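You operate a simulated robot arm through the tools that you are given. There is no shell and no other tool. Be economical: measure what you need, move in short steps, check, and stop when the job is done.

You are at the controls of a simulated two-armed robot. One attempt, no reset.

Task
Slide the watering can aside, wipe its water mark off the sofa table, then slide it back.
Fine: aside to the table's free end; red pad, put back; no spill. What is to be rubbed or washed off counts as gone when no trace of it is left.
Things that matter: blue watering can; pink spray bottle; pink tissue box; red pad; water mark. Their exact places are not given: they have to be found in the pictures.

The check looks at the end state, three seconds after you hand in, the way a careful person would. Anything else that was tipped, shoved, dropped, spilled or broken makes it a failure.

Robot
Two 7-joint arms with three-finger grippers on one trunk, on a base that drives. Base frame: it is fixed to the floor where the robot stands at the start and does not move with it; the origin is under the middle of the robot, x ahead of it, y to its left, z up; the surface under the hand at the start is at about z = 660. Units: mm, degrees, N and s.
The left shoulder is at the start at [56, 154, 953], the right one opposite. With the tool pointing down near the work surface each hand reaches from about 260 to 660 mm from the robot's upright axis, wherever it stands, measured 20 degrees to its own side. Places, roughly: water mark [500, 0, 700]. Payload 2.69 kg a hand.
The tool frame of a hand sits at the grasp point between the pads (the TCP): z along the fingers, y along the line on which they close. The tips reach 29 mm beyond it. Largest opening 120 mm; the body of the gripper starts 78 mm behind the TCP.
Orientation is told as [roll, pitch, yaw] about the base's x, y, z axes, in that order, counted from this pose: with the fingers straight down and closing along the base's y, the tool's x points along the base's -x, its y along +y and its z along -z.

Tools
- The arms move only by the tool send_rows. It takes "left_plan", "right_plan" or both (then of equal length, played together; a hand with none holds still); each is a list of rows, each a list of 3 entries, a list of its own where there are three numbers: the shift along the tool's x, y, z in cm, then the turn, a rotation vector about the tool's x, y, z in degrees, then the closure in counts, from 0 (fully open) to 255 (shut). In form: [[[x, y, z], [ax, ay, az], hand], ...]. A call has 1 to 10 rows; each row shifts and turns the commanded pose from where the row before left it, along the tool's axes as they then stand. A row lasts 0.2 s, in which the tool goes at most 50 mm and 8.6 degrees; a call with a longer step from one row to the next is refused whole, and so is a gripper value outside its range. A pose out of reach is approached as far as the arm can. The call stops where the force on the tool passes 90 N (or 10 N more than at its start, if that is more) or the arm is blocked; 0.2 s more then pass. Each finger halts on what it meets, pressing with about 21 N; the grip force reading is that of the motor and also rises with nothing between the fingers. The clock runs only during rows and for 0.2 s after the last one: add rows that do not move to give the fingers time. It gives the time, the measured TCP pose, the force on the tool (base axes), the opening and the grip force at its end, in the units of the frame above (readings bear some noise), with the torque about the TCP (base axes, N m) and any sound that the robot's microphone picked up, and new pictures: "show" is both (left out), scene, wrist or none (wrist: the cameras of the hands that moved).
- Cameras (640 x 400 px; columns grow to the right, rows downward): "scene" is now at [172.1, -22, 1106.6]; the picture's right is [-0.15, -0.99, 0.00], its down [-0.60, 0.09, -0.80] and it looks along [0.79, -0.12, -0.60] (base axes); focal length 214 px, centre (320, 200). "left" rides on the left gripper at [63, 0, -104] in its tool frame; the picture's right is [0.00, 1.00, 0.00], its down [-0.83, 0.00, -0.56] and it looks along [-0.56, 0.00, 0.83] (tool axes); focal length 275 px, centre (320, 200). "right" rides on the right gripper at [63, 0, -104] in its tool frame; the picture's right is [0.00, 1.00, 0.00], its down [-0.83, 0.00, -0.56] and it looks along [-0.56, 0.00, 0.83] (tool axes); focal length 275 px, centre (320, 200).
- move_column(by): slides the trunk up (or, below 0, down) by that many mm; the arms and the scene camera ride with it, the base frame stays. It gives what a move gives, with no picture.
- base_move(legs): drives the robot by 1 to 6 legs, each [ahead, left, turn to the left] in mm, mm and degrees, along the robot's own axes; the way and the turn of a leg run together, so that a leg with both is an arc; at most 1500 mm and 180 degrees a leg. The arms and the cameras ride along, it lands a little off, and it stops where it bumps. It gives what a move gives, and a new picture of the scene camera.
- head_to(pan, tilt): turns the head with the scene camera to pan (to the left, within 80 degrees either way) and tilt (down, from -29 to 69), counted from straight ahead of the robot. It gives what a move gives, and a new picture of the scene camera.
- probe_pixels(camera, pixels): for up to 12 pixels [column, row] of the newest picture of that camera ("zoom" is the newest enlarged one), the place [x, y, z] in the base frame of the surface seen there, good to about 2 mm, but the place of the scene camera against the robot may be out by one fixed shift of up to 18 mm in any direction. No time passes.
- inspect(camera, box): a new picture of the part [left, top, right, bottom] of that camera's present view, enlarged. No time passes.
- sign_off(): hands the job in; it is judged then, once.

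Go step by step. Measure first, check grasps and placings, and put right what went wrong. The budget is 80 turns and 260 pictures, counting those below and the enlarged ones. Unless the task says otherwise, let go and move clear before handing in, and close with one line.

The tools are called after "Call:" as a command line: name --argument value ..., lists and objects as JSON in quotes. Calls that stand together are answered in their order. send_rows: Moves the arms, as the interface text tells. Its arguments: {"type":"object","properties":{"left_plan":{"type":"array"},"right_plan":{"type":"array"},"show":{"type":"string","enum":["both","scene","wrist","none"]}},"required":[]} The other tools are called the same way: move_column (by) slides the trunk up or down; base_move (legs) drives the base; head_to (pan, tilt) turns the head that bears the scene camera; probe_pixels (camera, pixels) gives the place of the surface under pixels of a picture; inspect (camera, box) takes an enlarged picture of a part of a camera's view; sign_off () hands the job in.

At the start:

```text
clock: 0.0
left_eef_pos: [376.9, 153.8, 931.0]
left_orientation: [0.0, 0.1, 0.0]
left_wrist_force: [0.2, -1.2, -0.3]
left_wrist_torque: [-0.02, 0.03, 0.0]
left_finger_gap: 120.0
left_grasp_force: 0.1
right_eef_pos: [429.1, -240.6, 915.8]
right_orientation: [-0.1, -0.2, 0.1]
right_wrist_force: [0.3, 0.8, -0.8]
right_wrist_torque: [0.0, -0.02, -0.02]
right_finger_gap: 120.1
right_grasp_force: 0.0
trunk travel left (down, up): [-325.0, 113.0]
robot x, y, heading: [-2.2, 0.0, -0.1]
head pan, tilt: [-8.9, 37.1]
```

scene: 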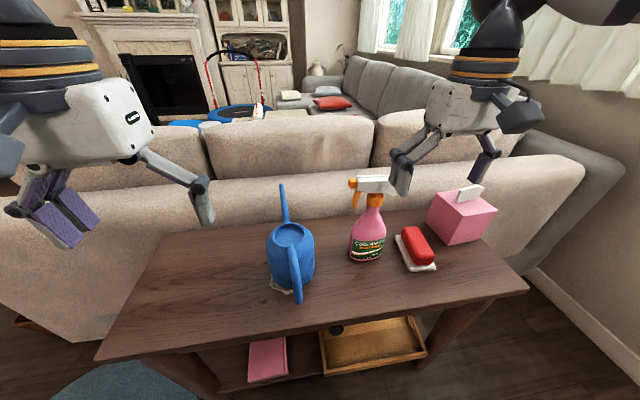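
right: 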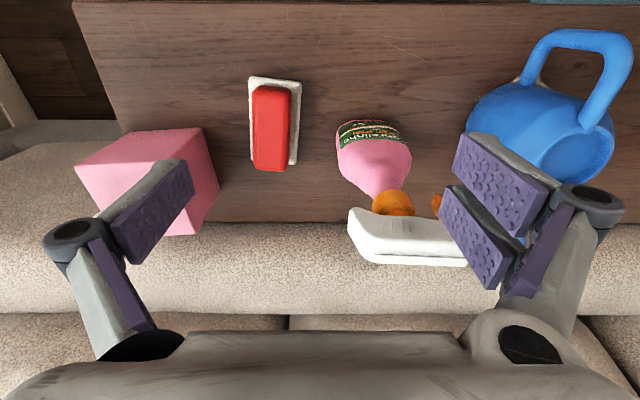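
left: 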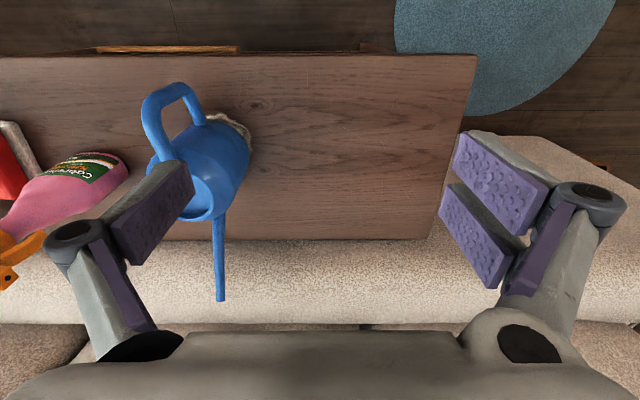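

The scene shows the blue can at about (290,258) with its handle toward me, the spray bottle at (367,235), the red pad on a white dish at (416,247), and free table to the left. I'll measure these first.

Call:
inspect --camera "scene" --box '[230, 170, 350, 320]'

Call:
probe_pixels --camera "scene" --pixels '[[290, 228], [270, 232], [312, 238], [297, 290], [293, 255], [283, 186], [274, 287], [97, 358], [527, 290], [163, 233], [200, 300], [350, 290]]'

Call:
probe_pixels --camera "left" --pixels '[[245, 130], [212, 117], [165, 105], [185, 90], [155, 130], [200, 175], [220, 295], [320, 150], [470, 60], [430, 235], [100, 60], [240, 170]]'

Call:
probe_pixels --camera "right" --pixels '[[270, 95], [288, 95], [270, 160], [256, 130], [286, 130], [252, 80], [299, 85], [296, 160], [250, 140], [220, 100], [340, 160], [410, 160]]'

```text
2.67 times, centred on (290, 245) of scene
```

zoom: 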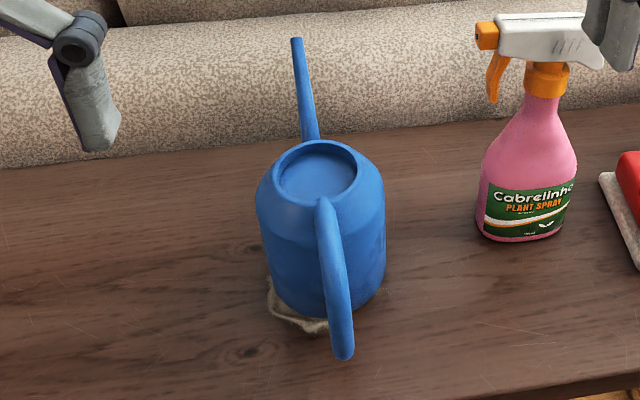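

```text
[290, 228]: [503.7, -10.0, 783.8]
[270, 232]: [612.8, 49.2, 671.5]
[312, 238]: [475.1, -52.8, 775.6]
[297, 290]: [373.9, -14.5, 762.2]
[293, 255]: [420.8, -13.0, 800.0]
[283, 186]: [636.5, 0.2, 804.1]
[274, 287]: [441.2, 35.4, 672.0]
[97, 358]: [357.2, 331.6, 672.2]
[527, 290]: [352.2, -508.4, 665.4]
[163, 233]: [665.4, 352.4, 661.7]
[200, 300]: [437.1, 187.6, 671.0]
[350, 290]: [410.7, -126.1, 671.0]
```

```text
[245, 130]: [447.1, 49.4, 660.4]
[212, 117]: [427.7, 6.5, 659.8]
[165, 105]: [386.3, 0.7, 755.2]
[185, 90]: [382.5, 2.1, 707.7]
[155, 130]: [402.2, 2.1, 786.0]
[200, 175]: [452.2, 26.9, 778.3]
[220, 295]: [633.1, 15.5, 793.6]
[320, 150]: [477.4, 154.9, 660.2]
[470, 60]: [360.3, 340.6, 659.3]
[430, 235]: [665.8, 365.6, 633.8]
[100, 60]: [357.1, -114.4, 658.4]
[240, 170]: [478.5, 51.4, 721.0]
```

```text
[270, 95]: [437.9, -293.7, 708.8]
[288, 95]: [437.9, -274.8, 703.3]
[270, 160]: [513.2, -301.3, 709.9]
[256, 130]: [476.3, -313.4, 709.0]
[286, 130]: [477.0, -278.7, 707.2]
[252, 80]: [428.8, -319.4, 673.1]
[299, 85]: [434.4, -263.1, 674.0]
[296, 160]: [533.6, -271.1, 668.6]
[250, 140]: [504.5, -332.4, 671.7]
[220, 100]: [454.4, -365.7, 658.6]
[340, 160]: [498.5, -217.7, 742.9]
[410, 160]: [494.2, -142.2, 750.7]
```

The wrist probes agree with the table at z≈660, while the scene camera is off by about (0,-14,+11). The can's handle lies in the plane y≈2, with its outer bar near x≈385. I'll look closer at the handle and the red pad.

Call:
inspect --camera "left" --box '[120, 60, 280, 240]'

Call:
inspect --camera "right" --box '[210, 50, 350, 200]'

```text
2.22 times, centred on (200, 150) of left
```

zoom: 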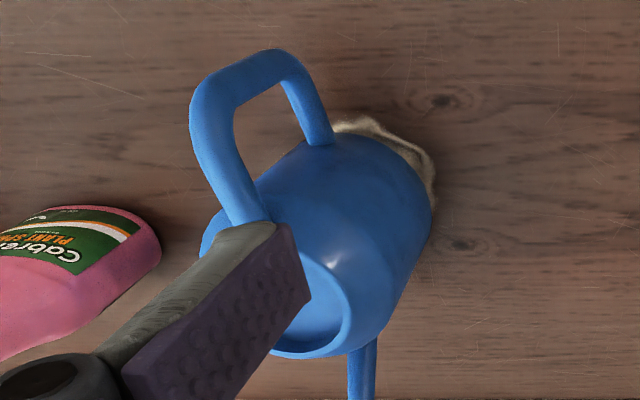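

```text
2.67 times, centred on (280, 125) of right
```

zoom: 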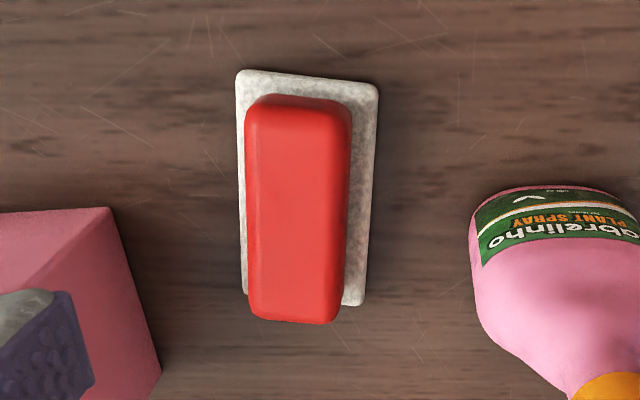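

The red block sits on a white felt sole (55×110 mm), and together they are the pad, standing straight on the table. The handle's outer bar is upright near x≈385, y≈2. I'll bring the open left hand above it.

Call:
send_rows --left_plan '[[[-0.2, -3.8, 0], [0, 0, 0], 0], [[-0.2, -3.8, 0], [0, 0, 0], 0], [[-0.2, -3.8, 0], [0, 0, 0], 0], [[-0.2, -3.8, 0], [0, 0, 0], 0], [[0, 0, 2.5], [0, 0, 0], 0], [[0, 0, 2.5], [0, 0, 0], 0], [[0, 0, 0], [0, 0, 0], 0]]'

```text
clock: 1.6
left_eef_pos: [382.2, 1.7, 882.2]
left_orientation: [0.0, 0.0, 0.0]
left_wrist_force: [0.0, -1.2, 0.3]
left_wrist_torque: [0.01, -0.05, 0.0]
left_finger_gap: 120.0
left_grasp_force: 0.1
right_eef_pos: [428.9, -242.2, 917.7]
right_orientation: [0.1, -0.1, 0.2]
right_wrist_force: [0.0, -0.5, 0.8]
right_wrist_torque: [0.02, 0.03, 0.02]
right_finger_gap: 120.2
right_grasp_force: 0.1
trunk travel left (down, up): [-325.0, 113.0]
robot x, y, heading: [-0.8, 2.8, -0.3]
head pan, tilt: [-8.9, 37.1]
```

scene: 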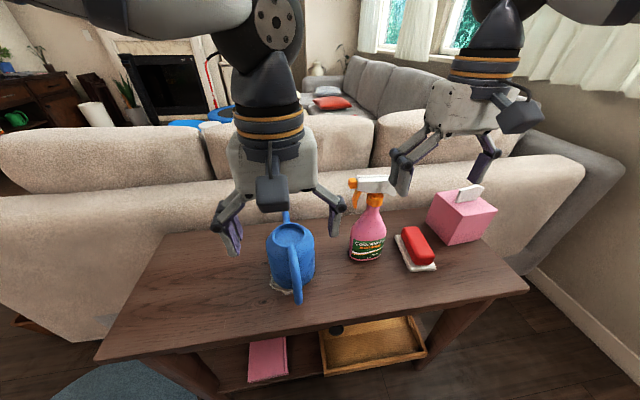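
left: 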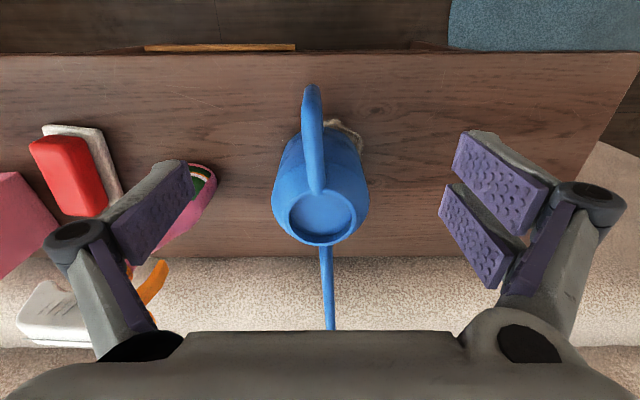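

The hand is centred over the handle at (313,90)–(315,190). I'll probe the handle, can body, mark edge and bottle before going down.

Call:
probe_pixels --camera "left" --pixels '[[312, 90], [312, 105], [312, 130], [314, 150], [315, 175], [305, 120], [320, 210], [275, 180], [366, 180], [325, 325], [158, 265], [358, 135]]'

Call:
probe_pixels --camera "scene" --pixels '[[367, 240], [356, 200], [355, 183], [375, 200], [385, 180], [297, 298], [268, 270], [280, 287]]'

```text
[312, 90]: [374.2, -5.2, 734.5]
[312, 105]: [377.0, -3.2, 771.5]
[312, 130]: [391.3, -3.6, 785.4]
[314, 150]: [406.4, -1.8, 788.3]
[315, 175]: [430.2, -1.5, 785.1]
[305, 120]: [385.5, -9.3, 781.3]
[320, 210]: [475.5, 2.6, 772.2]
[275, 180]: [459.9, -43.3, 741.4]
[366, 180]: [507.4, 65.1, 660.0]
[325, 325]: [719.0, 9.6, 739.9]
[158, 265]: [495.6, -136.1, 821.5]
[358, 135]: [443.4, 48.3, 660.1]
```

```text
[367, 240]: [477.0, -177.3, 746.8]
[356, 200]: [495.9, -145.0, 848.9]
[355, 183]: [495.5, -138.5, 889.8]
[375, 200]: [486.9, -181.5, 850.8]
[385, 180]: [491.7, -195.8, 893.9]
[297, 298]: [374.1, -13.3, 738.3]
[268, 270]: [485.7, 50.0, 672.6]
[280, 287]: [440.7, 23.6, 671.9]
```

The handle bar is centred near (384,-3) and reaches z≈786. I'll go down to TCP z≈742 and close gently.

Call:
send_rows --left_plan '[[[-0.3, -0.5, 3.5], [0, 0, 0], 0], [[0, 0, 3.5], [0, 0, 0], 0], [[0, 0, 3.5], [0, 0, 0], 0], [[0, 0, 3.5], [0, 0, 0], 0], [[0, 0, 0], [0, 0, 0], 0]]'

```text
clock: 2.8
left_eef_pos: [387.5, -2.2, 741.9]
left_orientation: [0.0, -0.1, -0.1]
left_wrist_force: [-0.3, 0.9, 0.1]
left_wrist_torque: [0.01, 0.01, -0.01]
left_finger_gap: 120.0
left_grasp_force: 0.0
right_eef_pos: [428.4, -240.5, 915.9]
right_orientation: [0.0, -0.1, 0.1]
right_wrist_force: [0.0, 0.1, 0.1]
right_wrist_torque: [0.0, -0.02, -0.02]
right_finger_gap: 120.1
right_grasp_force: 0.0
trunk travel left (down, up): [-325.0, 113.0]
robot x, y, heading: [-2.7, -1.8, -0.2]
head pan, tilt: [-8.9, 37.1]
```

scene: 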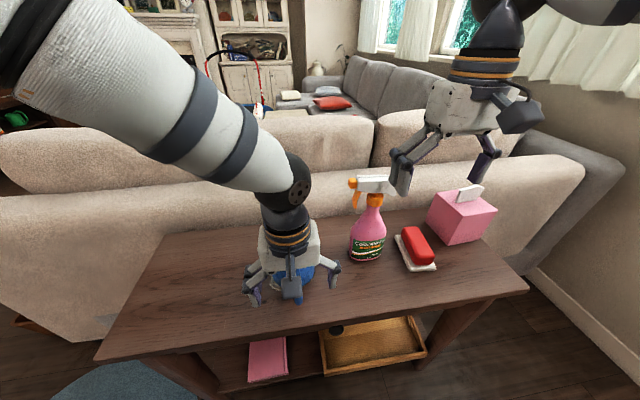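
left: 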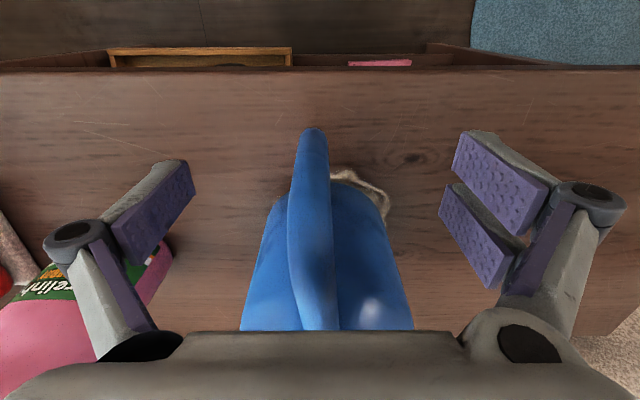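

The handle sits between the fingers at (312,150), almost centred. I'll shift slightly and close.

Call:
send_rows --left_plan '[[[0, -0.15, 0], [0, 0, 0], 100], [[0, 0, 0], [0, 0, 0], 170], [[0, 0, 0], [0, 0, 0], 255], [[0, 0, 0], [0, 0, 0], 255], [[0, 0, 0], [0, 0, 0], 255]]'

```text
clock: 4.0
left_eef_pos: [387.2, -4.8, 742.6]
left_orientation: [0.0, 0.0, 0.1]
left_wrist_force: [0.5, 0.1, 0.4]
left_wrist_torque: [0.0, -0.09, -0.02]
left_finger_gap: 15.5
left_grasp_force: 20.7
right_eef_pos: [427.8, -242.1, 916.2]
right_orientation: [0.0, -0.1, 0.1]
right_wrist_force: [-0.2, 0.6, -1.0]
right_wrist_torque: [0.03, -0.02, -0.02]
right_finger_gap: 120.1
right_grasp_force: 0.0
trunk travel left (down, up): [-325.0, 113.0]
robot x, y, heading: [-0.0, 1.9, -0.1]
head pan, tilt: [-8.9, 37.1]
```

scene: 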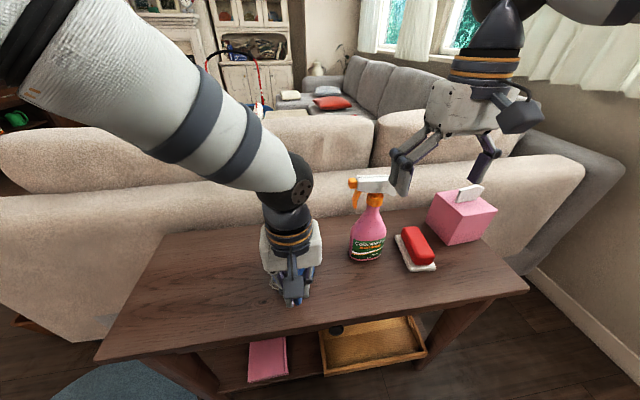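
left: 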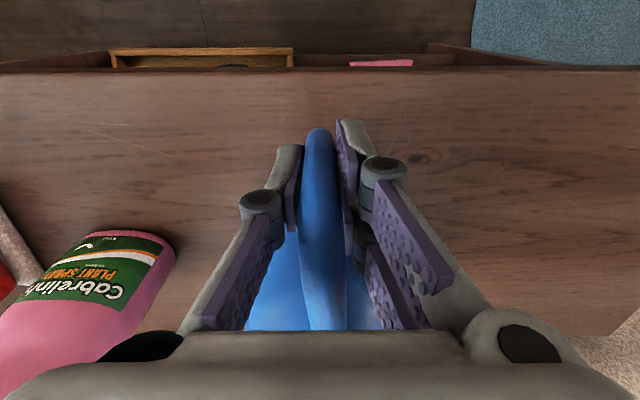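

The handle is held with a 15.5 mm gap and 21 N. I'll start sliding left slowly.

Call:
send_rows --left_plan '[[[0, 0.5, 0], [0, 0, 0], 255], [[0, 1.0, 0], [0, 0, 0], 255], [[0, 1.0, 0], [0, 0, 0], 255], [[0, 1.0, 0], [0, 0, 0], 255], [[0, 1.0, 0], [0, 0, 0], 255], [[0, 0.5, 0], [0, 0, 0], 255]]'

```text
clock: 5.4
left_eef_pos: [387.6, 45.6, 742.5]
left_orientation: [0.0, -0.1, 0.1]
left_wrist_force: [-0.1, -1.2, 1.0]
left_wrist_torque: [-0.05, -0.04, -0.07]
left_finger_gap: 15.9
left_grasp_force: 21.1
right_eef_pos: [428.3, -241.3, 917.2]
right_orientation: [0.0, -0.1, 0.1]
right_wrist_force: [-0.4, 0.8, -0.8]
right_wrist_torque: [0.03, -0.01, 0.0]
right_finger_gap: 119.9
right_grasp_force: 0.0
trunk travel left (down, up): [-325.0, 113.0]
robot x, y, heading: [0.8, -2.1, 0.2]
head pan, tilt: [-8.9, 37.1]
```

scene: 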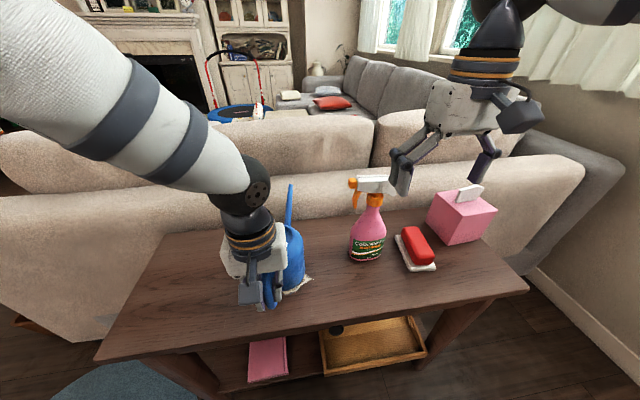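
left: 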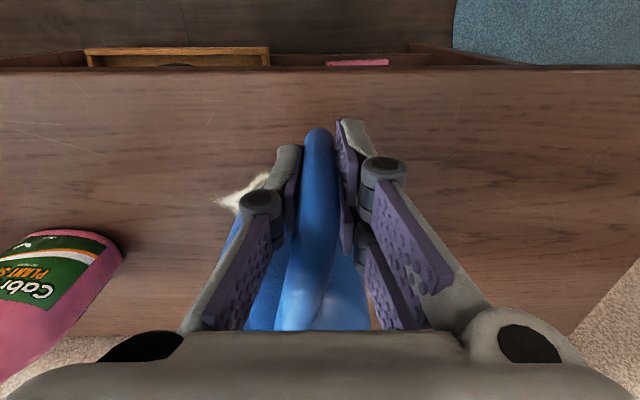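

The can slides along with only a slight yaw lag, and the mark is coming into view. I'll keep sliding.

Call:
send_rows --left_plan '[[[0, 1.0, 0], [0, 0, 0], 255], [[0, 2.0, 0], [0, 0, 0], 255], [[0, 2.0, 0], [0, 0, 0], 255], [[0, 2.0, 0], [0, 0, 0], 255], [[0, 2.0, 0], [0, 0, 0], 255], [[0, 2.0, 0], [0, 0, 0], 255], [[0, 2.0, 0], [0, 0, 0], 255], [[0, 2.0, 0], [0, 0, 0], 255], [[0, 1.0, 0], [0, 0, 0], 255], [[0, 0.5, 0], [0, 0, 0], 255]]'

```text
clock: 7.6
left_eef_pos: [387.0, 210.1, 741.2]
left_orientation: [0.1, 0.0, 0.0]
left_wrist_force: [0.4, -2.0, 1.8]
left_wrist_torque: [0.07, -0.14, -0.17]
left_finger_gap: 16.0
left_grasp_force: 20.3
right_eef_pos: [428.3, -240.4, 916.7]
right_orientation: [0.1, -0.2, 0.2]
right_wrist_force: [1.1, -0.2, -0.1]
right_wrist_torque: [0.0, -0.02, -0.04]
right_finger_gap: 120.3
right_grasp_force: 0.0
trunk travel left (down, up): [-325.0, 113.0]
robot x, y, heading: [3.0, 0.7, -0.0]
head pan, tilt: [-8.9, 37.1]
```

scene: 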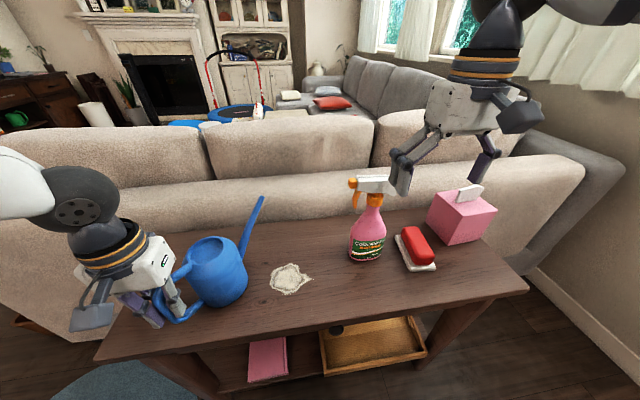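
left: 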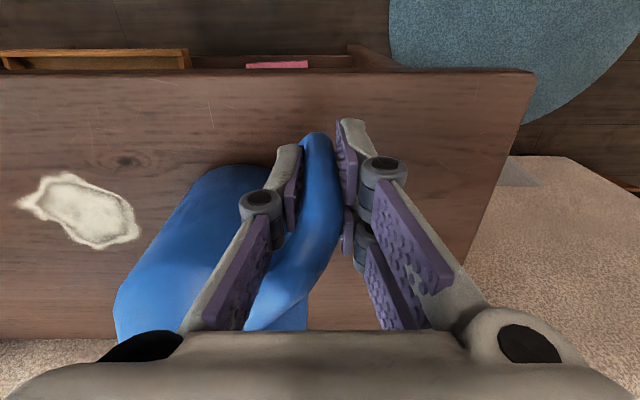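

The can is aside but yawed with the spout to the right. The mark is fully visible at scene (290,279) / left (85,210). I'll measure the mark extent and the can's edge.

Call:
probe_pixels --camera "left" --pixels '[[18, 203], [45, 177], [75, 176], [130, 205], [140, 238], [100, 249], [65, 225], [130, 270], [165, 210], [210, 168]]'

Call:
probe_pixels --camera "scene" --pixels '[[247, 280], [232, 302], [215, 260], [262, 198], [312, 277], [269, 285], [290, 264], [290, 295], [210, 307], [240, 295], [248, 265]]'

Call:
inspect --camera "scene" --box '[150, 190, 330, 330]'

```text
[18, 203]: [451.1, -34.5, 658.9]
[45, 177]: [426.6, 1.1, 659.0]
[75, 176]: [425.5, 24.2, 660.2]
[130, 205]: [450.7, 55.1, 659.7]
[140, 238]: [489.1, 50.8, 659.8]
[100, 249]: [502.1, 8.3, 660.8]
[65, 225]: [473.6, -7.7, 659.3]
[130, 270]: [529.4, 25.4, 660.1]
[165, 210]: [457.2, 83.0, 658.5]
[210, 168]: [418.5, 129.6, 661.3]
```

```text
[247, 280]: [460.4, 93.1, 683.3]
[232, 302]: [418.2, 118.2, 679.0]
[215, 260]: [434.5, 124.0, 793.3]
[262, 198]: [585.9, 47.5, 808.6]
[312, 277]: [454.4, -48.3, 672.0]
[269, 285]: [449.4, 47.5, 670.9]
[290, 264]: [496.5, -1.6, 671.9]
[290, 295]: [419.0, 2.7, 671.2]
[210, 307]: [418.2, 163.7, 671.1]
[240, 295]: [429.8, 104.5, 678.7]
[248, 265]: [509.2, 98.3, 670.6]
```

```text
2.86 times, centred on (240, 260) of scene
```

zoom: 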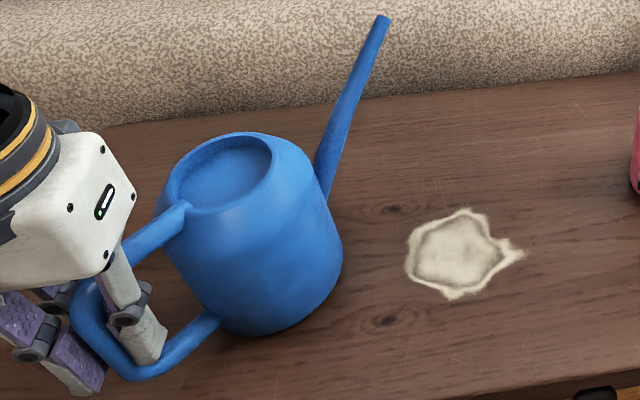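

The mark spans x 418–502, y −35 to 57. The can's right side is at y≈105 with the spout leaning over toward the mark, which is tight. I'll slide the handle further left and then back a little to straighten the can and gain room.

Call:
send_rows --left_plan '[[[0, 1.0, 0], [0, 0, 0], 255], [[0, 2.0, 0], [0, 0, 0], 255], [[0, 2.0, 0], [0, 0, 0], 255], [[0, 2.0, 0], [0, 0, 0], 255], [[0, 2.0, 0], [0, 0, 0], 255], [[0, 1.0, 0], [0, 0, 0], 255], [[0, 0, 0], [0, 0, 0], 255]]' --show "none"

Call:
send_rows --left_plan '[[[0, -1.0, 0], [0, 0, 0], 255], [[0, -1.5, 0], [0, 0, 0], 255], [[0, -1.5, 0], [0, 0, 0], 255], [[0, -1.5, 0], [0, 0, 0], 255], [[0, -0.5, 0], [0, 0, 0], 255]]'

```text
clock: 9.2
left_eef_pos: [386.9, 309.4, 741.8]
left_orientation: [0.0, 0.0, 0.0]
left_wrist_force: [0.3, -1.7, 0.9]
left_wrist_torque: [0.11, 0.07, -0.14]
left_finger_gap: 15.7
left_grasp_force: 20.7
right_eef_pos: [428.0, -241.1, 917.0]
right_orientation: [0.0, -0.1, 0.1]
right_wrist_force: [0.2, 0.0, -0.5]
right_wrist_torque: [0.06, 0.01, 0.02]
right_finger_gap: 120.0
right_grasp_force: 0.0
trunk travel left (down, up): [-325.0, 113.0]
robot x, y, heading: [0.7, 1.6, 0.0]
head pan, tilt: [-8.9, 37.1]
```

```text
clock: 10.4
left_eef_pos: [387.2, 249.9, 740.9]
left_orientation: [0.0, 0.0, 0.1]
left_wrist_force: [-1.1, 3.7, 7.2]
left_wrist_torque: [0.43, -0.08, 0.1]
left_finger_gap: 14.7
left_grasp_force: 21.3
right_eef_pos: [427.1, -241.7, 916.5]
right_orientation: [0.0, -0.2, 0.1]
right_wrist_force: [-0.1, -0.2, -1.1]
right_wrist_torque: [0.03, -0.02, 0.02]
right_finger_gap: 120.1
right_grasp_force: 0.0
trunk travel left (down, up): [-325.0, 113.0]
robot x, y, heading: [-0.8, -1.2, 0.0]
head pan, tilt: [-8.9, 37.1]
```

scene: 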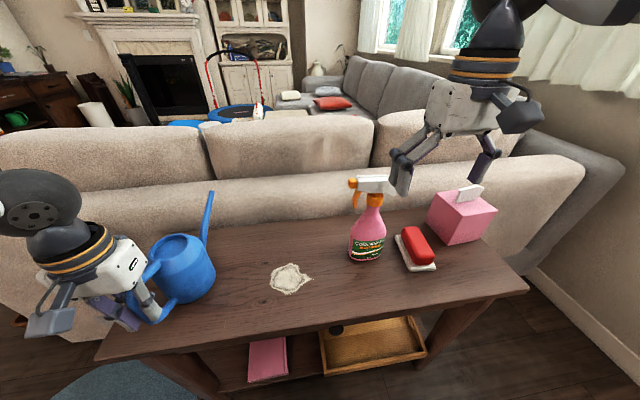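
left: 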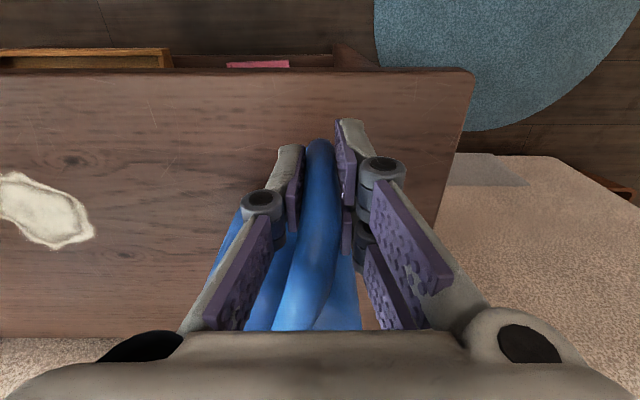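

The can is straighter and well clear, so I'll release the handle and rise straight up.

Call:
send_rows --left_plan '[[[0, 0, 0], [0, 0, 0], 200], [[0, 0, 0], [0, 0, 0], 100], [[0, 0, 0], [0, 0, 0], 0], [[0, 0, -2], [0, 0, 0], 0], [[0, 0, -4], [0, 0, 0], 0], [[0, 0, -4.5], [0, 0, 0], 0], [[0, 0, -4.5], [0, 0, 0], 0], [[0, 0, -4], [0, 0, 0], 0]]'

Call:
inspect --camera "scene" --box '[90, 180, 330, 330]'

```text
clock: 12.2
left_eef_pos: [388.1, 250.6, 931.0]
left_orientation: [0.0, 0.0, 0.0]
left_wrist_force: [0.0, -0.2, -0.2]
left_wrist_torque: [0.01, 0.0, 0.01]
left_finger_gap: 119.9
left_grasp_force: 0.0
right_eef_pos: [429.6, -241.7, 915.6]
right_orientation: [-0.1, -0.1, 0.1]
right_wrist_force: [0.9, -0.5, 0.8]
right_wrist_torque: [0.02, -0.04, 0.01]
right_finger_gap: 120.0
right_grasp_force: 0.0
trunk travel left (down, up): [-325.0, 113.0]
robot x, y, heading: [-0.4, 0.8, 0.3]
head pan, tilt: [-8.9, 37.1]
```

scene: 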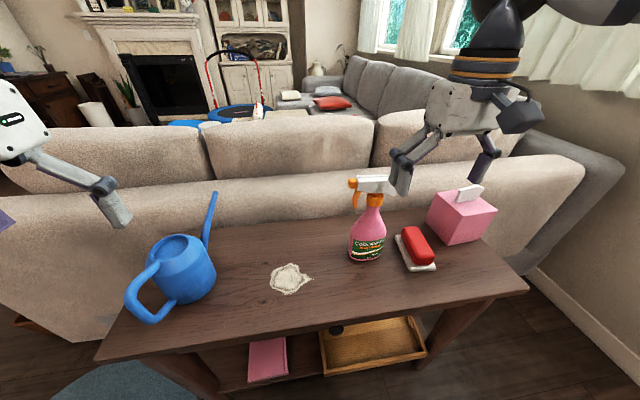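
left: 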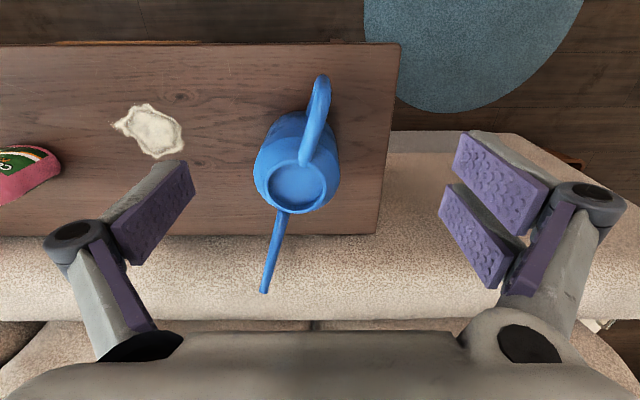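

```text
2.67 times, centred on (210, 255) of scene
```

zoom: 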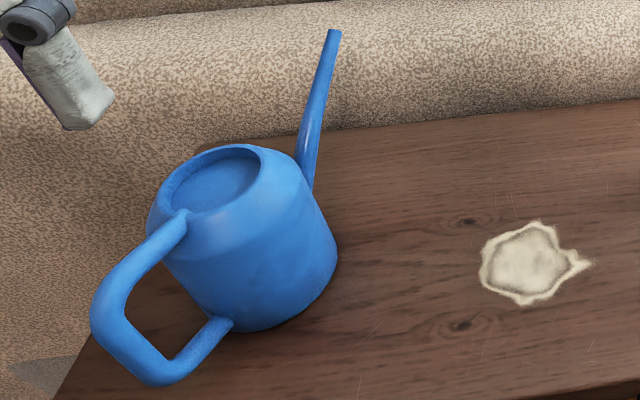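

The can stands upright and clear at the free end. Next is the pad, so I'll check the clearances around it: bottle head, tissue box, and the pad's exact edges.

Call:
probe_pixels --camera "right" --pixels '[[352, 215], [355, 240], [375, 260], [400, 235], [460, 262], [203, 130], [216, 185], [198, 230], [130, 150], [255, 110], [290, 110], [255, 150]]'

Call:
probe_pixels --camera "scene" --pixels '[[429, 205], [440, 225], [462, 205], [468, 190], [408, 230], [426, 230], [418, 262], [434, 258], [413, 269], [437, 266], [397, 237], [394, 176]]'

```text
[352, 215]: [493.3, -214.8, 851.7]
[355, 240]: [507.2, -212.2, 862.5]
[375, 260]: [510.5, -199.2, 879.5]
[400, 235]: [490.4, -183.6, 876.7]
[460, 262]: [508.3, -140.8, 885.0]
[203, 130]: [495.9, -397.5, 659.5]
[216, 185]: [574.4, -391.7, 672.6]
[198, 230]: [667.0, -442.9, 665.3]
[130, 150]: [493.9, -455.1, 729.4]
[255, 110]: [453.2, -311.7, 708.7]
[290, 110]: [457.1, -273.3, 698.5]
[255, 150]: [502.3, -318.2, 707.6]
```

```text
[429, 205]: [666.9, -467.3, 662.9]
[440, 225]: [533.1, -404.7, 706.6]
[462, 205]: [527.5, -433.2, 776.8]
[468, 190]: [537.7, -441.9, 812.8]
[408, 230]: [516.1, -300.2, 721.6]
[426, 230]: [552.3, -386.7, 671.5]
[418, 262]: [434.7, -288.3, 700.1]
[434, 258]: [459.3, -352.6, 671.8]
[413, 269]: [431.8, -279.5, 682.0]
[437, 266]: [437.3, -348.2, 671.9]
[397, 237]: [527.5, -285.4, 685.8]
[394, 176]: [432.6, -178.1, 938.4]
```

The bottle head ends at y≈−215 and the box face is at y≈−393, so the gripper fits at y=−296 with a narrowed opening. I'll move there above the pad.

Call:
send_rows --right_plan '[[[0, -2.75, 0], [0, 0, 0], 50], [[0, -2.75, 0], [0, 0, 0], 100], [[-2.2, 0, 0], [0, 0, 0], 100], [[-2.2, 0, 0], [0, 0, 0], 100], [[0, 0, 3.5], [0, 0, 0], 100], [[0, 0, 3.5], [0, 0, 0], 100], [[0, 0, 3], [0, 0, 0], 100], [[0, 0, 0], [0, 0, 0], 100]]'

```text
clock: 14.0
left_eef_pos: [388.5, 249.4, 931.5]
left_orientation: [0.0, 0.0, 0.0]
left_wrist_force: [0.2, 0.9, -0.2]
left_wrist_torque: [-0.02, 0.0, -0.02]
left_finger_gap: 120.1
left_grasp_force: 0.1
right_eef_pos: [473.2, -294.6, 816.6]
right_orientation: [0.1, -0.1, -0.1]
right_wrist_force: [0.0, -0.1, -0.1]
right_wrist_torque: [-0.03, 0.02, 0.0]
right_finger_gap: 72.9
right_grasp_force: 0.0
trunk travel left (down, up): [-325.0, 113.0]
robot x, y, heading: [-0.9, -3.3, -0.0]
head pan, tilt: [-8.9, 37.1]
```

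scene: 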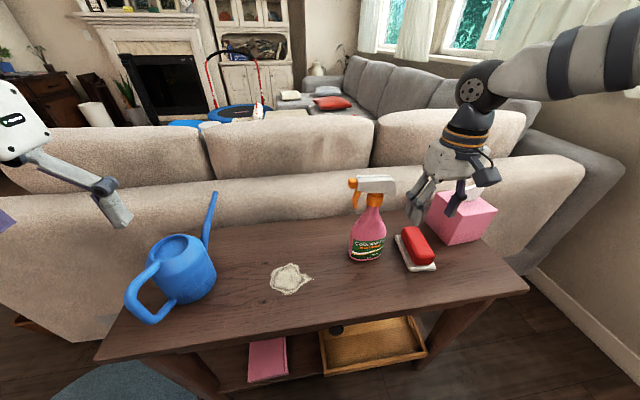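
right: 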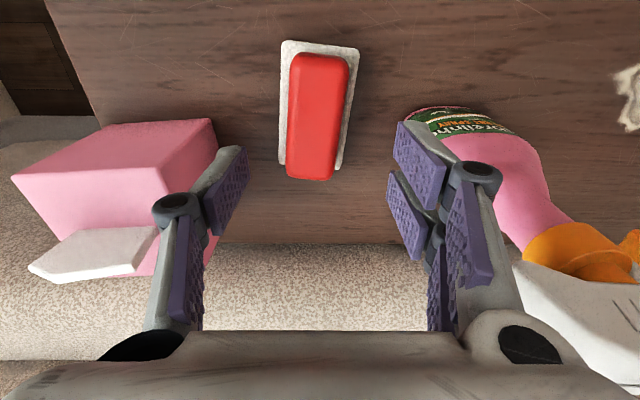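

The hand is above the pad and the pad looks slightly yawed. I'll probe its edges to get its centre and angle.

Call:
probe_pixels --camera "right" --pixels '[[285, 43], [356, 51], [281, 160], [341, 166], [300, 70], [345, 72], [290, 168], [333, 168], [318, 58], [312, 178], [322, 110], [310, 150]]'

```text
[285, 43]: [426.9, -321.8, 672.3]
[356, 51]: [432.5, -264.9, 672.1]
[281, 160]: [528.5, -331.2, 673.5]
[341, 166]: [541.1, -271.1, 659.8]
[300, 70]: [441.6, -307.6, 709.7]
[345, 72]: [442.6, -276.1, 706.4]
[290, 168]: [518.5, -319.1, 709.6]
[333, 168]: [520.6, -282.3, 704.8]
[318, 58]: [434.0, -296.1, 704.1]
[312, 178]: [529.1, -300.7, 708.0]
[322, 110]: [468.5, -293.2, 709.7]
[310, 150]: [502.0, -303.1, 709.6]
```

The pad's centre is (480,−298), its yaw is −5°, its top is at z 709.5 and its sole top at 672.5. I'll align the gripper and go down to z≈706 with the fingers still open.

Call:
send_rows --right_plan '[[[-0.7, -0.35, 0], [0, 0, 0], 100], [[0, 0, 0], [0, 0, 5], 100], [[0, 0, 3.5], [0, 0, 0], 100], [[0, 0, 3.5], [0, 0, 0], 100], [[0, 0, 3.0], [0, 0, 0], 100], [[0, 0, 1.0], [0, 0, 0], 100], [[0, 0, 0], [0, 0, 0], 100]]'

```text
clock: 15.6
left_eef_pos: [388.2, 250.1, 930.3]
left_orientation: [0.0, 0.0, 0.0]
left_wrist_force: [0.3, 0.6, -0.1]
left_wrist_torque: [0.0, 0.03, -0.02]
left_finger_gap: 120.2
left_grasp_force: 0.0
right_eef_pos: [479.4, -299.2, 707.2]
right_orientation: [0.1, -0.1, -4.9]
right_wrist_force: [0.2, -0.2, 1.1]
right_wrist_torque: [-0.02, -0.03, 0.01]
right_finger_gap: 73.2
right_grasp_force: 0.1
trunk travel left (down, up): [-325.0, 113.0]
robot x, y, heading: [2.4, -1.5, 0.0]
head pan, tilt: [-8.9, 37.1]
```

scene: 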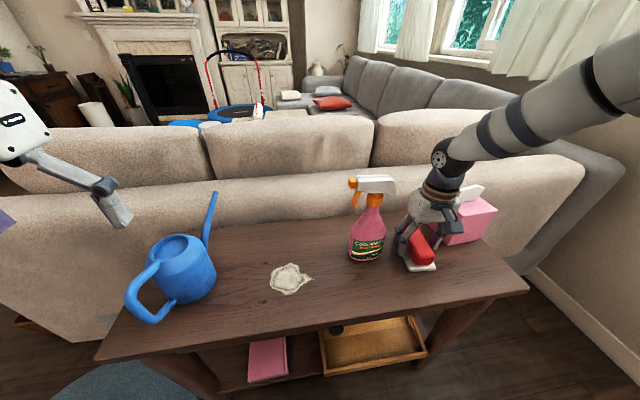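
right: 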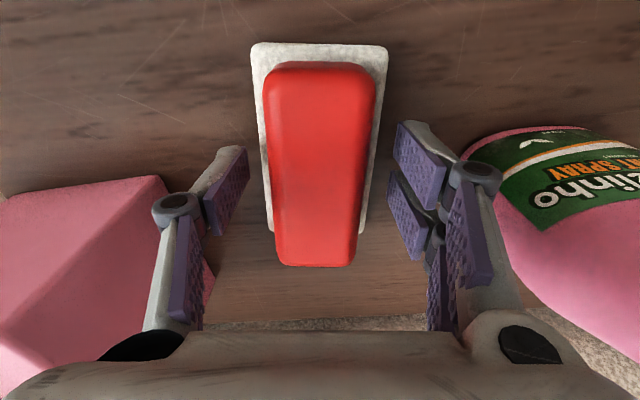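

The block is centred between the pads and the fingertips clear the bottle and box. I'll close on it.

Call:
send_rows --right_plan '[[[0, 0, 0.1], [0, 0, 0], 140], [[0, 0, 0], [0, 0, 0], 200], [[0, 0, 0], [0, 0, 0], 255], [[0, 0, 0], [0, 0, 0], 255]]' --show "wrist"

```text
clock: 16.6
left_eef_pos: [388.8, 249.5, 930.3]
left_orientation: [0.0, 0.0, 0.0]
left_wrist_force: [0.1, -0.3, 0.4]
left_wrist_torque: [-0.02, -0.01, 0.03]
left_finger_gap: 120.0
left_grasp_force: 0.1
right_eef_pos: [480.6, -300.0, 705.9]
right_orientation: [0.0, -0.1, -4.9]
right_wrist_force: [0.1, -0.6, -0.7]
right_wrist_torque: [0.01, -0.03, -0.08]
right_finger_gap: 43.0
right_grasp_force: 21.2
trunk travel left (down, up): [-325.0, 113.0]
robot x, y, heading: [-2.0, -4.0, 0.2]
head pan, tilt: [-8.9, 37.1]
```

right: 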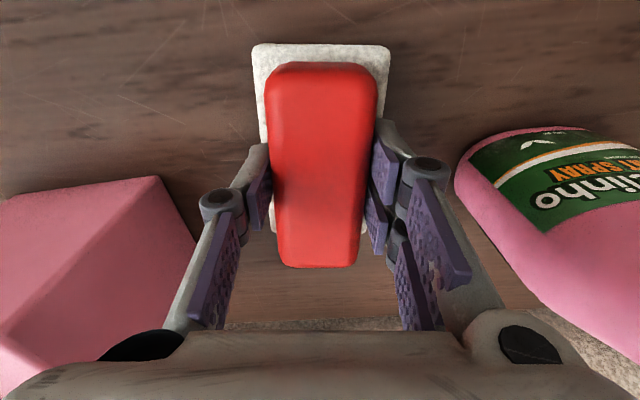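

The pad is held with a 43 mm gap, and its home is TCP (480,−299.5,706) at yaw −4.9. I'll lift it 6 cm, pull back toward me, then carry it in front of the bottle.

Call:
send_rows --right_plan '[[[0, 0, -1], [0, 0, 0], 255], [[0, 0, -2.5], [0, 0, 0], 255], [[0, 0, -2.5], [0, 0, 0], 255], [[2.5, 0, 0], [0, 0, 0], 255], [[3, 0, 0], [0, 0, -5], 255], [[3, 0, 0], [0, 0, 0], 255], [[3, 0, 0], [0, 0, 0], 255], [[0, 0, 0], [0, 0, 0], 255]]'

```text
clock: 18.4
left_eef_pos: [389.4, 248.8, 931.4]
left_orientation: [0.0, 0.1, 0.0]
left_wrist_force: [-0.3, 0.4, 0.6]
left_wrist_torque: [0.04, 0.01, 0.02]
left_finger_gap: 120.2
left_grasp_force: 0.1
right_eef_pos: [363.6, -295.1, 766.1]
right_orientation: [0.0, -0.1, 0.0]
right_wrist_force: [0.1, -0.6, -1.0]
right_wrist_torque: [0.01, 0.06, 0.03]
right_finger_gap: 43.2
right_grasp_force: 20.7
trunk travel left (down, up): [-325.0, 113.0]
robot x, y, heading: [-1.3, 5.7, -0.1]
head pan, tilt: [-8.9, 37.1]
```

scene: 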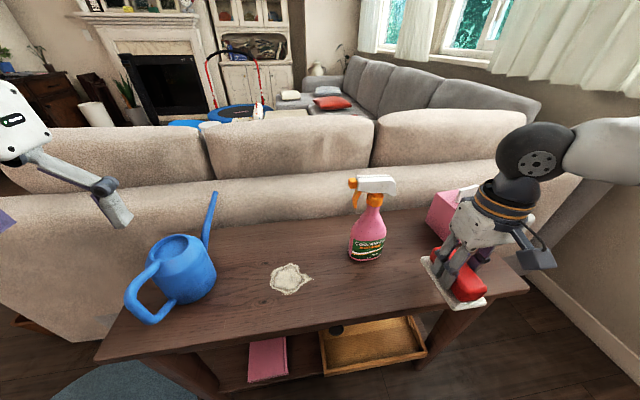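
right: 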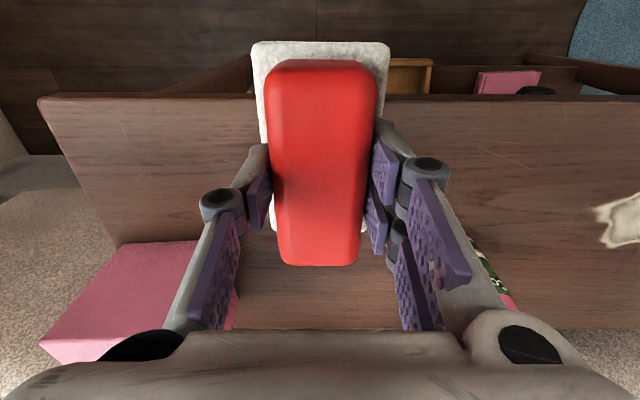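

The pad is held level and clear of everything. I'll carry it left in front of the bottle.

Call:
send_rows --right_plan '[[[0, 3.6, 0], [0, 0, 0], 255], [[0, 3.6, 0], [0, 0, 0], 255], [[0, 3.6, 0], [0, 0, 0], 255], [[0, 3.6, 0], [0, 0, 0], 255], [[0, 3.6, 0], [0, 0, 0], 255], [[0, 3.6, 0], [0, 0, 0], 255], [[0, 3.6, 0], [0, 0, 0], 255], [[0, 3.6, 0], [0, 0, 0], 255], [[0, 0, 0], [0, 0, 0], 255]]'

```text
clock: 20.4
left_eef_pos: [387.9, 249.5, 931.3]
left_orientation: [0.0, 0.0, 0.0]
left_wrist_force: [0.6, 0.0, -0.2]
left_wrist_torque: [0.02, -0.02, -0.01]
left_finger_gap: 119.9
left_grasp_force: 0.1
right_eef_pos: [365.1, -8.5, 765.5]
right_orientation: [0.0, -0.1, 0.1]
right_wrist_force: [0.0, -0.7, -0.7]
right_wrist_torque: [-0.02, 0.03, 0.01]
right_finger_gap: 43.3
right_grasp_force: 21.1
trunk travel left (down, up): [-325.0, 113.0]
robot x, y, heading: [0.8, 1.8, -0.1]
head pan, tilt: [-8.9, 37.1]
```

scene: 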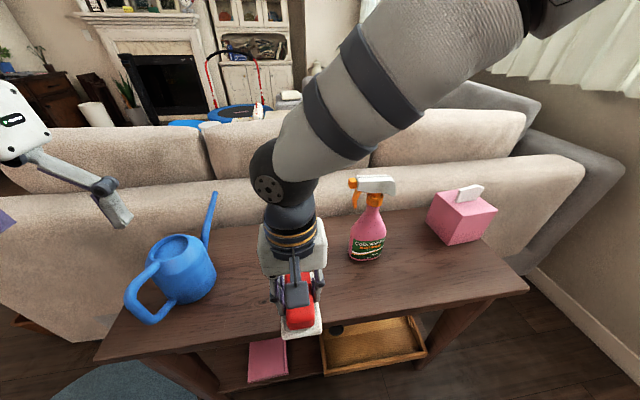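
right: 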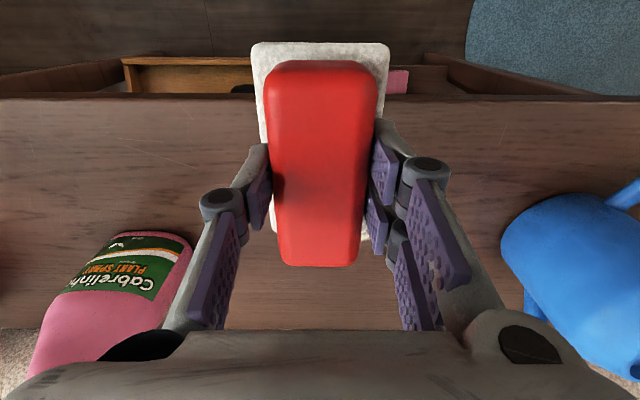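

The pad is at (365,−8) in front of the mark. I'll move forward over the mark's right side and lower it until it touches.

Call:
send_rows --right_plan '[[[-3.2, -0.6, 0], [0, 0, 0], 255], [[-3.2, -0.6, 0], [0, 0, 0], 255], [[-3.1, -0.6, 0], [0, 0, 0], 255], [[0, 0, 2.5], [0, 0, 0], 255], [[0, 0, 2.5], [0, 0, 0], 255], [[0, 0, 0.9], [0, 0, 0], 255], [[0, 0, 0.3], [0, 0, 0], 255], [[0, 0, 0.2], [0, 0, 0], 255]]'

```text
clock: 22.2
left_eef_pos: [387.6, 250.0, 931.6]
left_orientation: [0.0, -0.1, -0.1]
left_wrist_force: [-0.1, -0.2, 0.3]
left_wrist_torque: [0.01, 0.01, -0.01]
left_finger_gap: 120.0
left_grasp_force: 0.0
right_eef_pos: [460.8, -24.4, 703.9]
right_orientation: [0.1, -0.2, 0.0]
right_wrist_force: [2.7, 0.3, 16.0]
right_wrist_torque: [0.0, -0.08, -0.01]
right_finger_gap: 43.4
right_grasp_force: 21.3
trunk travel left (down, up): [-325.0, 113.0]
robot x, y, heading: [-3.0, -1.2, -0.0]
head pan, tilt: [-8.9, 37.1]
```

scene: 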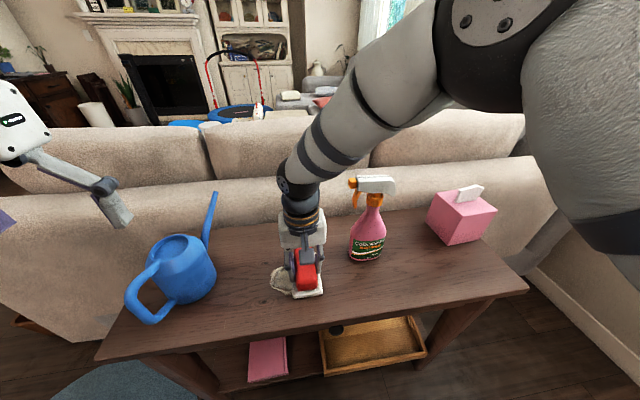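
right: 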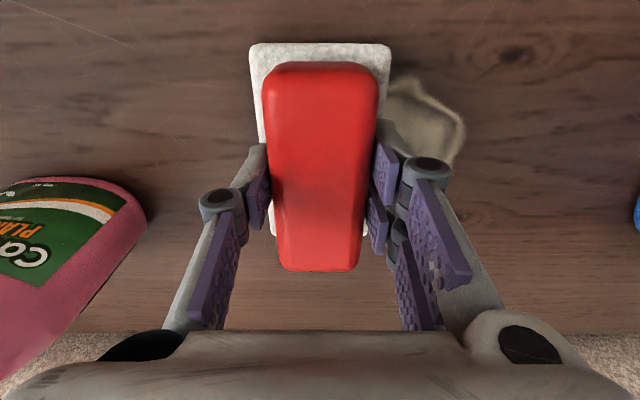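

The pad touches with 16 N. I'll rub it across the mark, left and back, keeping the pressure.

Call:
send_rows --right_plan '[[[0, -1.2, 0], [0, 0, 0], 255], [[0, 2, 0], [0, 0, 0], 255], [[0, 2, 0], [0, 0, 0], 255], [[0, 2, 0], [0, 0, 0], 255], [[0, 2, 0], [0, 0, 0], 255], [[0, -2, 0], [0, 0, 0], 255], [[0, -2, 0], [0, 0, 0], 255], [[0, -2, 0], [0, 0, 0], 255], [[0, -2, 0], [0, 0, 0], 255]]'

```text
clock: 24.2
left_eef_pos: [388.4, 249.9, 930.8]
left_orientation: [0.0, 0.0, 0.0]
left_wrist_force: [-0.2, 0.0, -0.7]
left_wrist_torque: [0.03, -0.01, -0.03]
left_finger_gap: 119.8
left_grasp_force: 0.0
right_eef_pos: [458.9, -38.7, 703.1]
right_orientation: [0.0, 0.0, 0.2]
right_wrist_force: [0.2, 2.0, 6.4]
right_wrist_torque: [0.23, -0.26, 0.09]
right_finger_gap: 43.0
right_grasp_force: 20.4
trunk travel left (down, up): [-325.0, 113.0]
robot x, y, heading: [-1.5, -1.2, 0.0]
head pan, tilt: [-8.9, 37.1]
```

scene: 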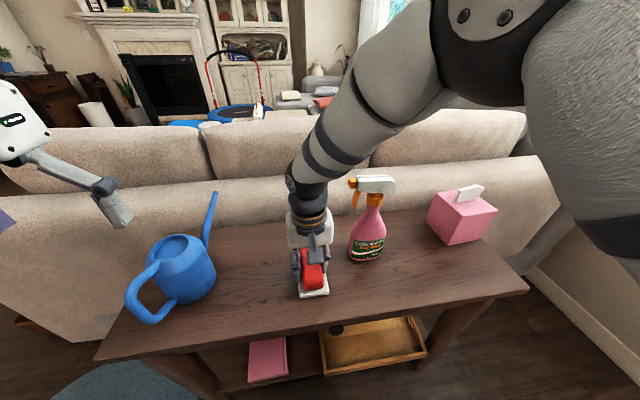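
right: 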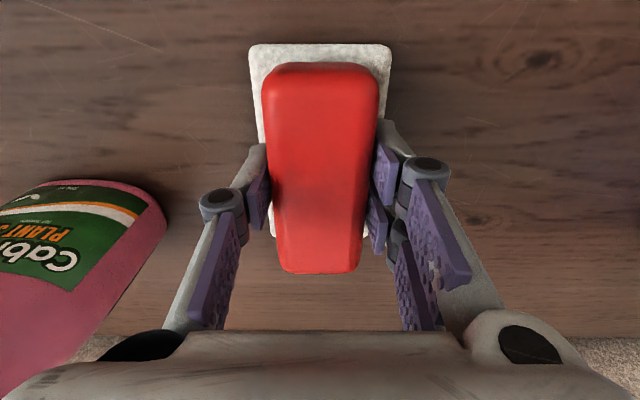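

No mark is visible on either side of the pad. I'll run two more overlapping strokes shifted in x for certainty, with a touch more pressure.

Call:
send_rows --right_plan '[[[-0.8, 0, 0.1], [0, 0, 0], 255], [[0, 2.2, 0], [0, 0, 0], 255], [[0, 2.2, 0], [0, 0, 0], 255], [[0, 2.2, 0], [0, 0, 0], 255], [[0, 2.2, 0], [0, 0, 0], 255], [[1.8, 0, 0], [0, 0, 0], 255], [[0, -2.2, 0], [0, 0, 0], 255], [[0, -2.2, 0], [0, 0, 0], 255], [[0, -2.2, 0], [0, 0, 0], 255], [[0, -2.2, 0], [0, 0, 0], 255]]' --show "none"

Call:
send_rows --right_plan '[[[0, 0, -1], [0, 0, 0], 255], [[0, 0, -2.5], [0, 0, 0], 255], [[0, 0, -2.8], [0, 0, 0], 255], [[3, 0, 0], [0, 0, 0], 255], [[3, 0, 0], [0, 0, 0], 255], [[2.8, 0, 0], [0, 0, 0], 255], [[0, -3, 0], [0, 0, 0], 255], [[0, -3, 0], [0, 0, 0], 255], [[0, -3, 0], [0, 0, 0], 255], [[0, -3, 0], [0, 0, 0], 255]]'

Call:
inspect --camera "scene" --box '[210, 230, 370, 330]'

Call:
inspect --camera "left" --box '[40, 60, 260, 200]'

```text
clock: 26.4
left_eef_pos: [387.5, 250.3, 932.0]
left_orientation: [0.0, -0.1, 0.0]
left_wrist_force: [1.0, -0.2, -0.4]
left_wrist_torque: [-0.02, 0.0, -0.02]
left_finger_gap: 119.8
left_grasp_force: 0.0
right_eef_pos: [449.6, -35.4, 701.3]
right_orientation: [0.0, -0.2, 0.1]
right_wrist_force: [0.9, 7.2, 20.7]
right_wrist_torque: [0.41, -0.22, 0.03]
right_finger_gap: 43.2
right_grasp_force: 21.3
trunk travel left (down, up): [-325.0, 113.0]
robot x, y, heading: [-0.7, -0.7, -0.3]
head pan, tilt: [-8.9, 37.1]
```

```text
clock: 28.6
left_eef_pos: [389.3, 249.4, 931.7]
left_orientation: [0.0, 0.1, 0.0]
left_wrist_force: [0.5, 0.2, -0.1]
left_wrist_torque: [0.01, -0.01, 0.02]
left_finger_gap: 120.1
left_grasp_force: 0.0
right_eef_pos: [361.8, -156.6, 764.2]
right_orientation: [0.1, 0.0, 0.1]
right_wrist_force: [0.4, -0.1, -0.3]
right_wrist_torque: [0.03, -0.01, -0.02]
right_finger_gap: 43.1
right_grasp_force: 21.1
trunk travel left (down, up): [-325.0, 113.0]
robot x, y, heading: [-2.8, 3.1, 0.1]
head pan, tilt: [-8.9, 37.1]
```

scene: 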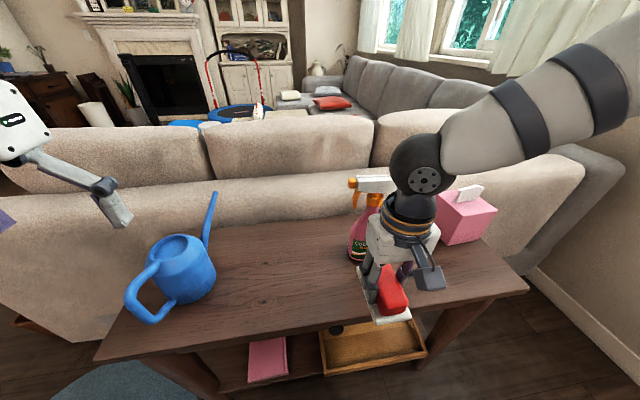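
right: 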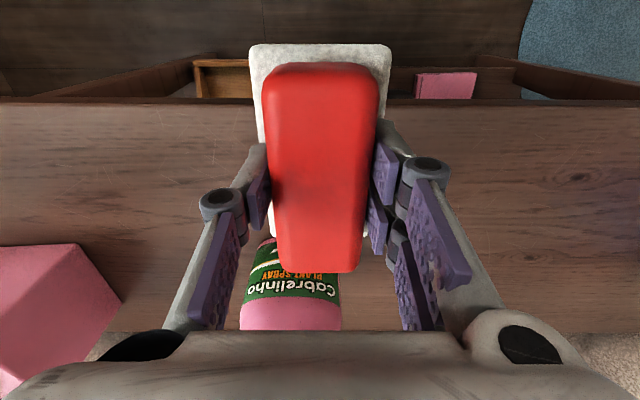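

```text
4.00 times, centred on (290, 280) of scene
```

zoom: 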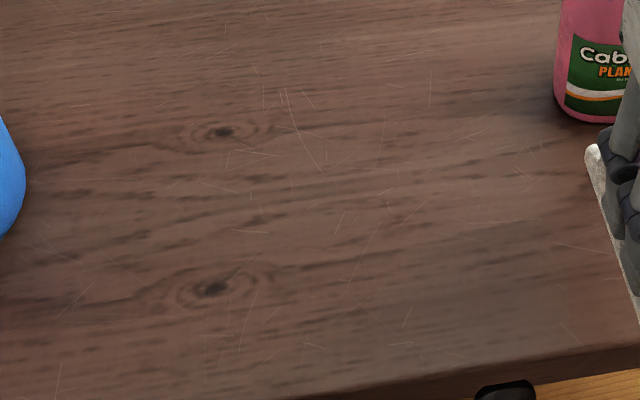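

```text
2.86 times, centred on (150, 130) of left
```

zoom: 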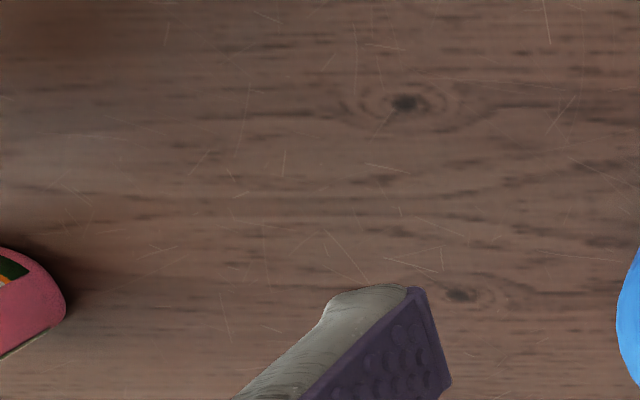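

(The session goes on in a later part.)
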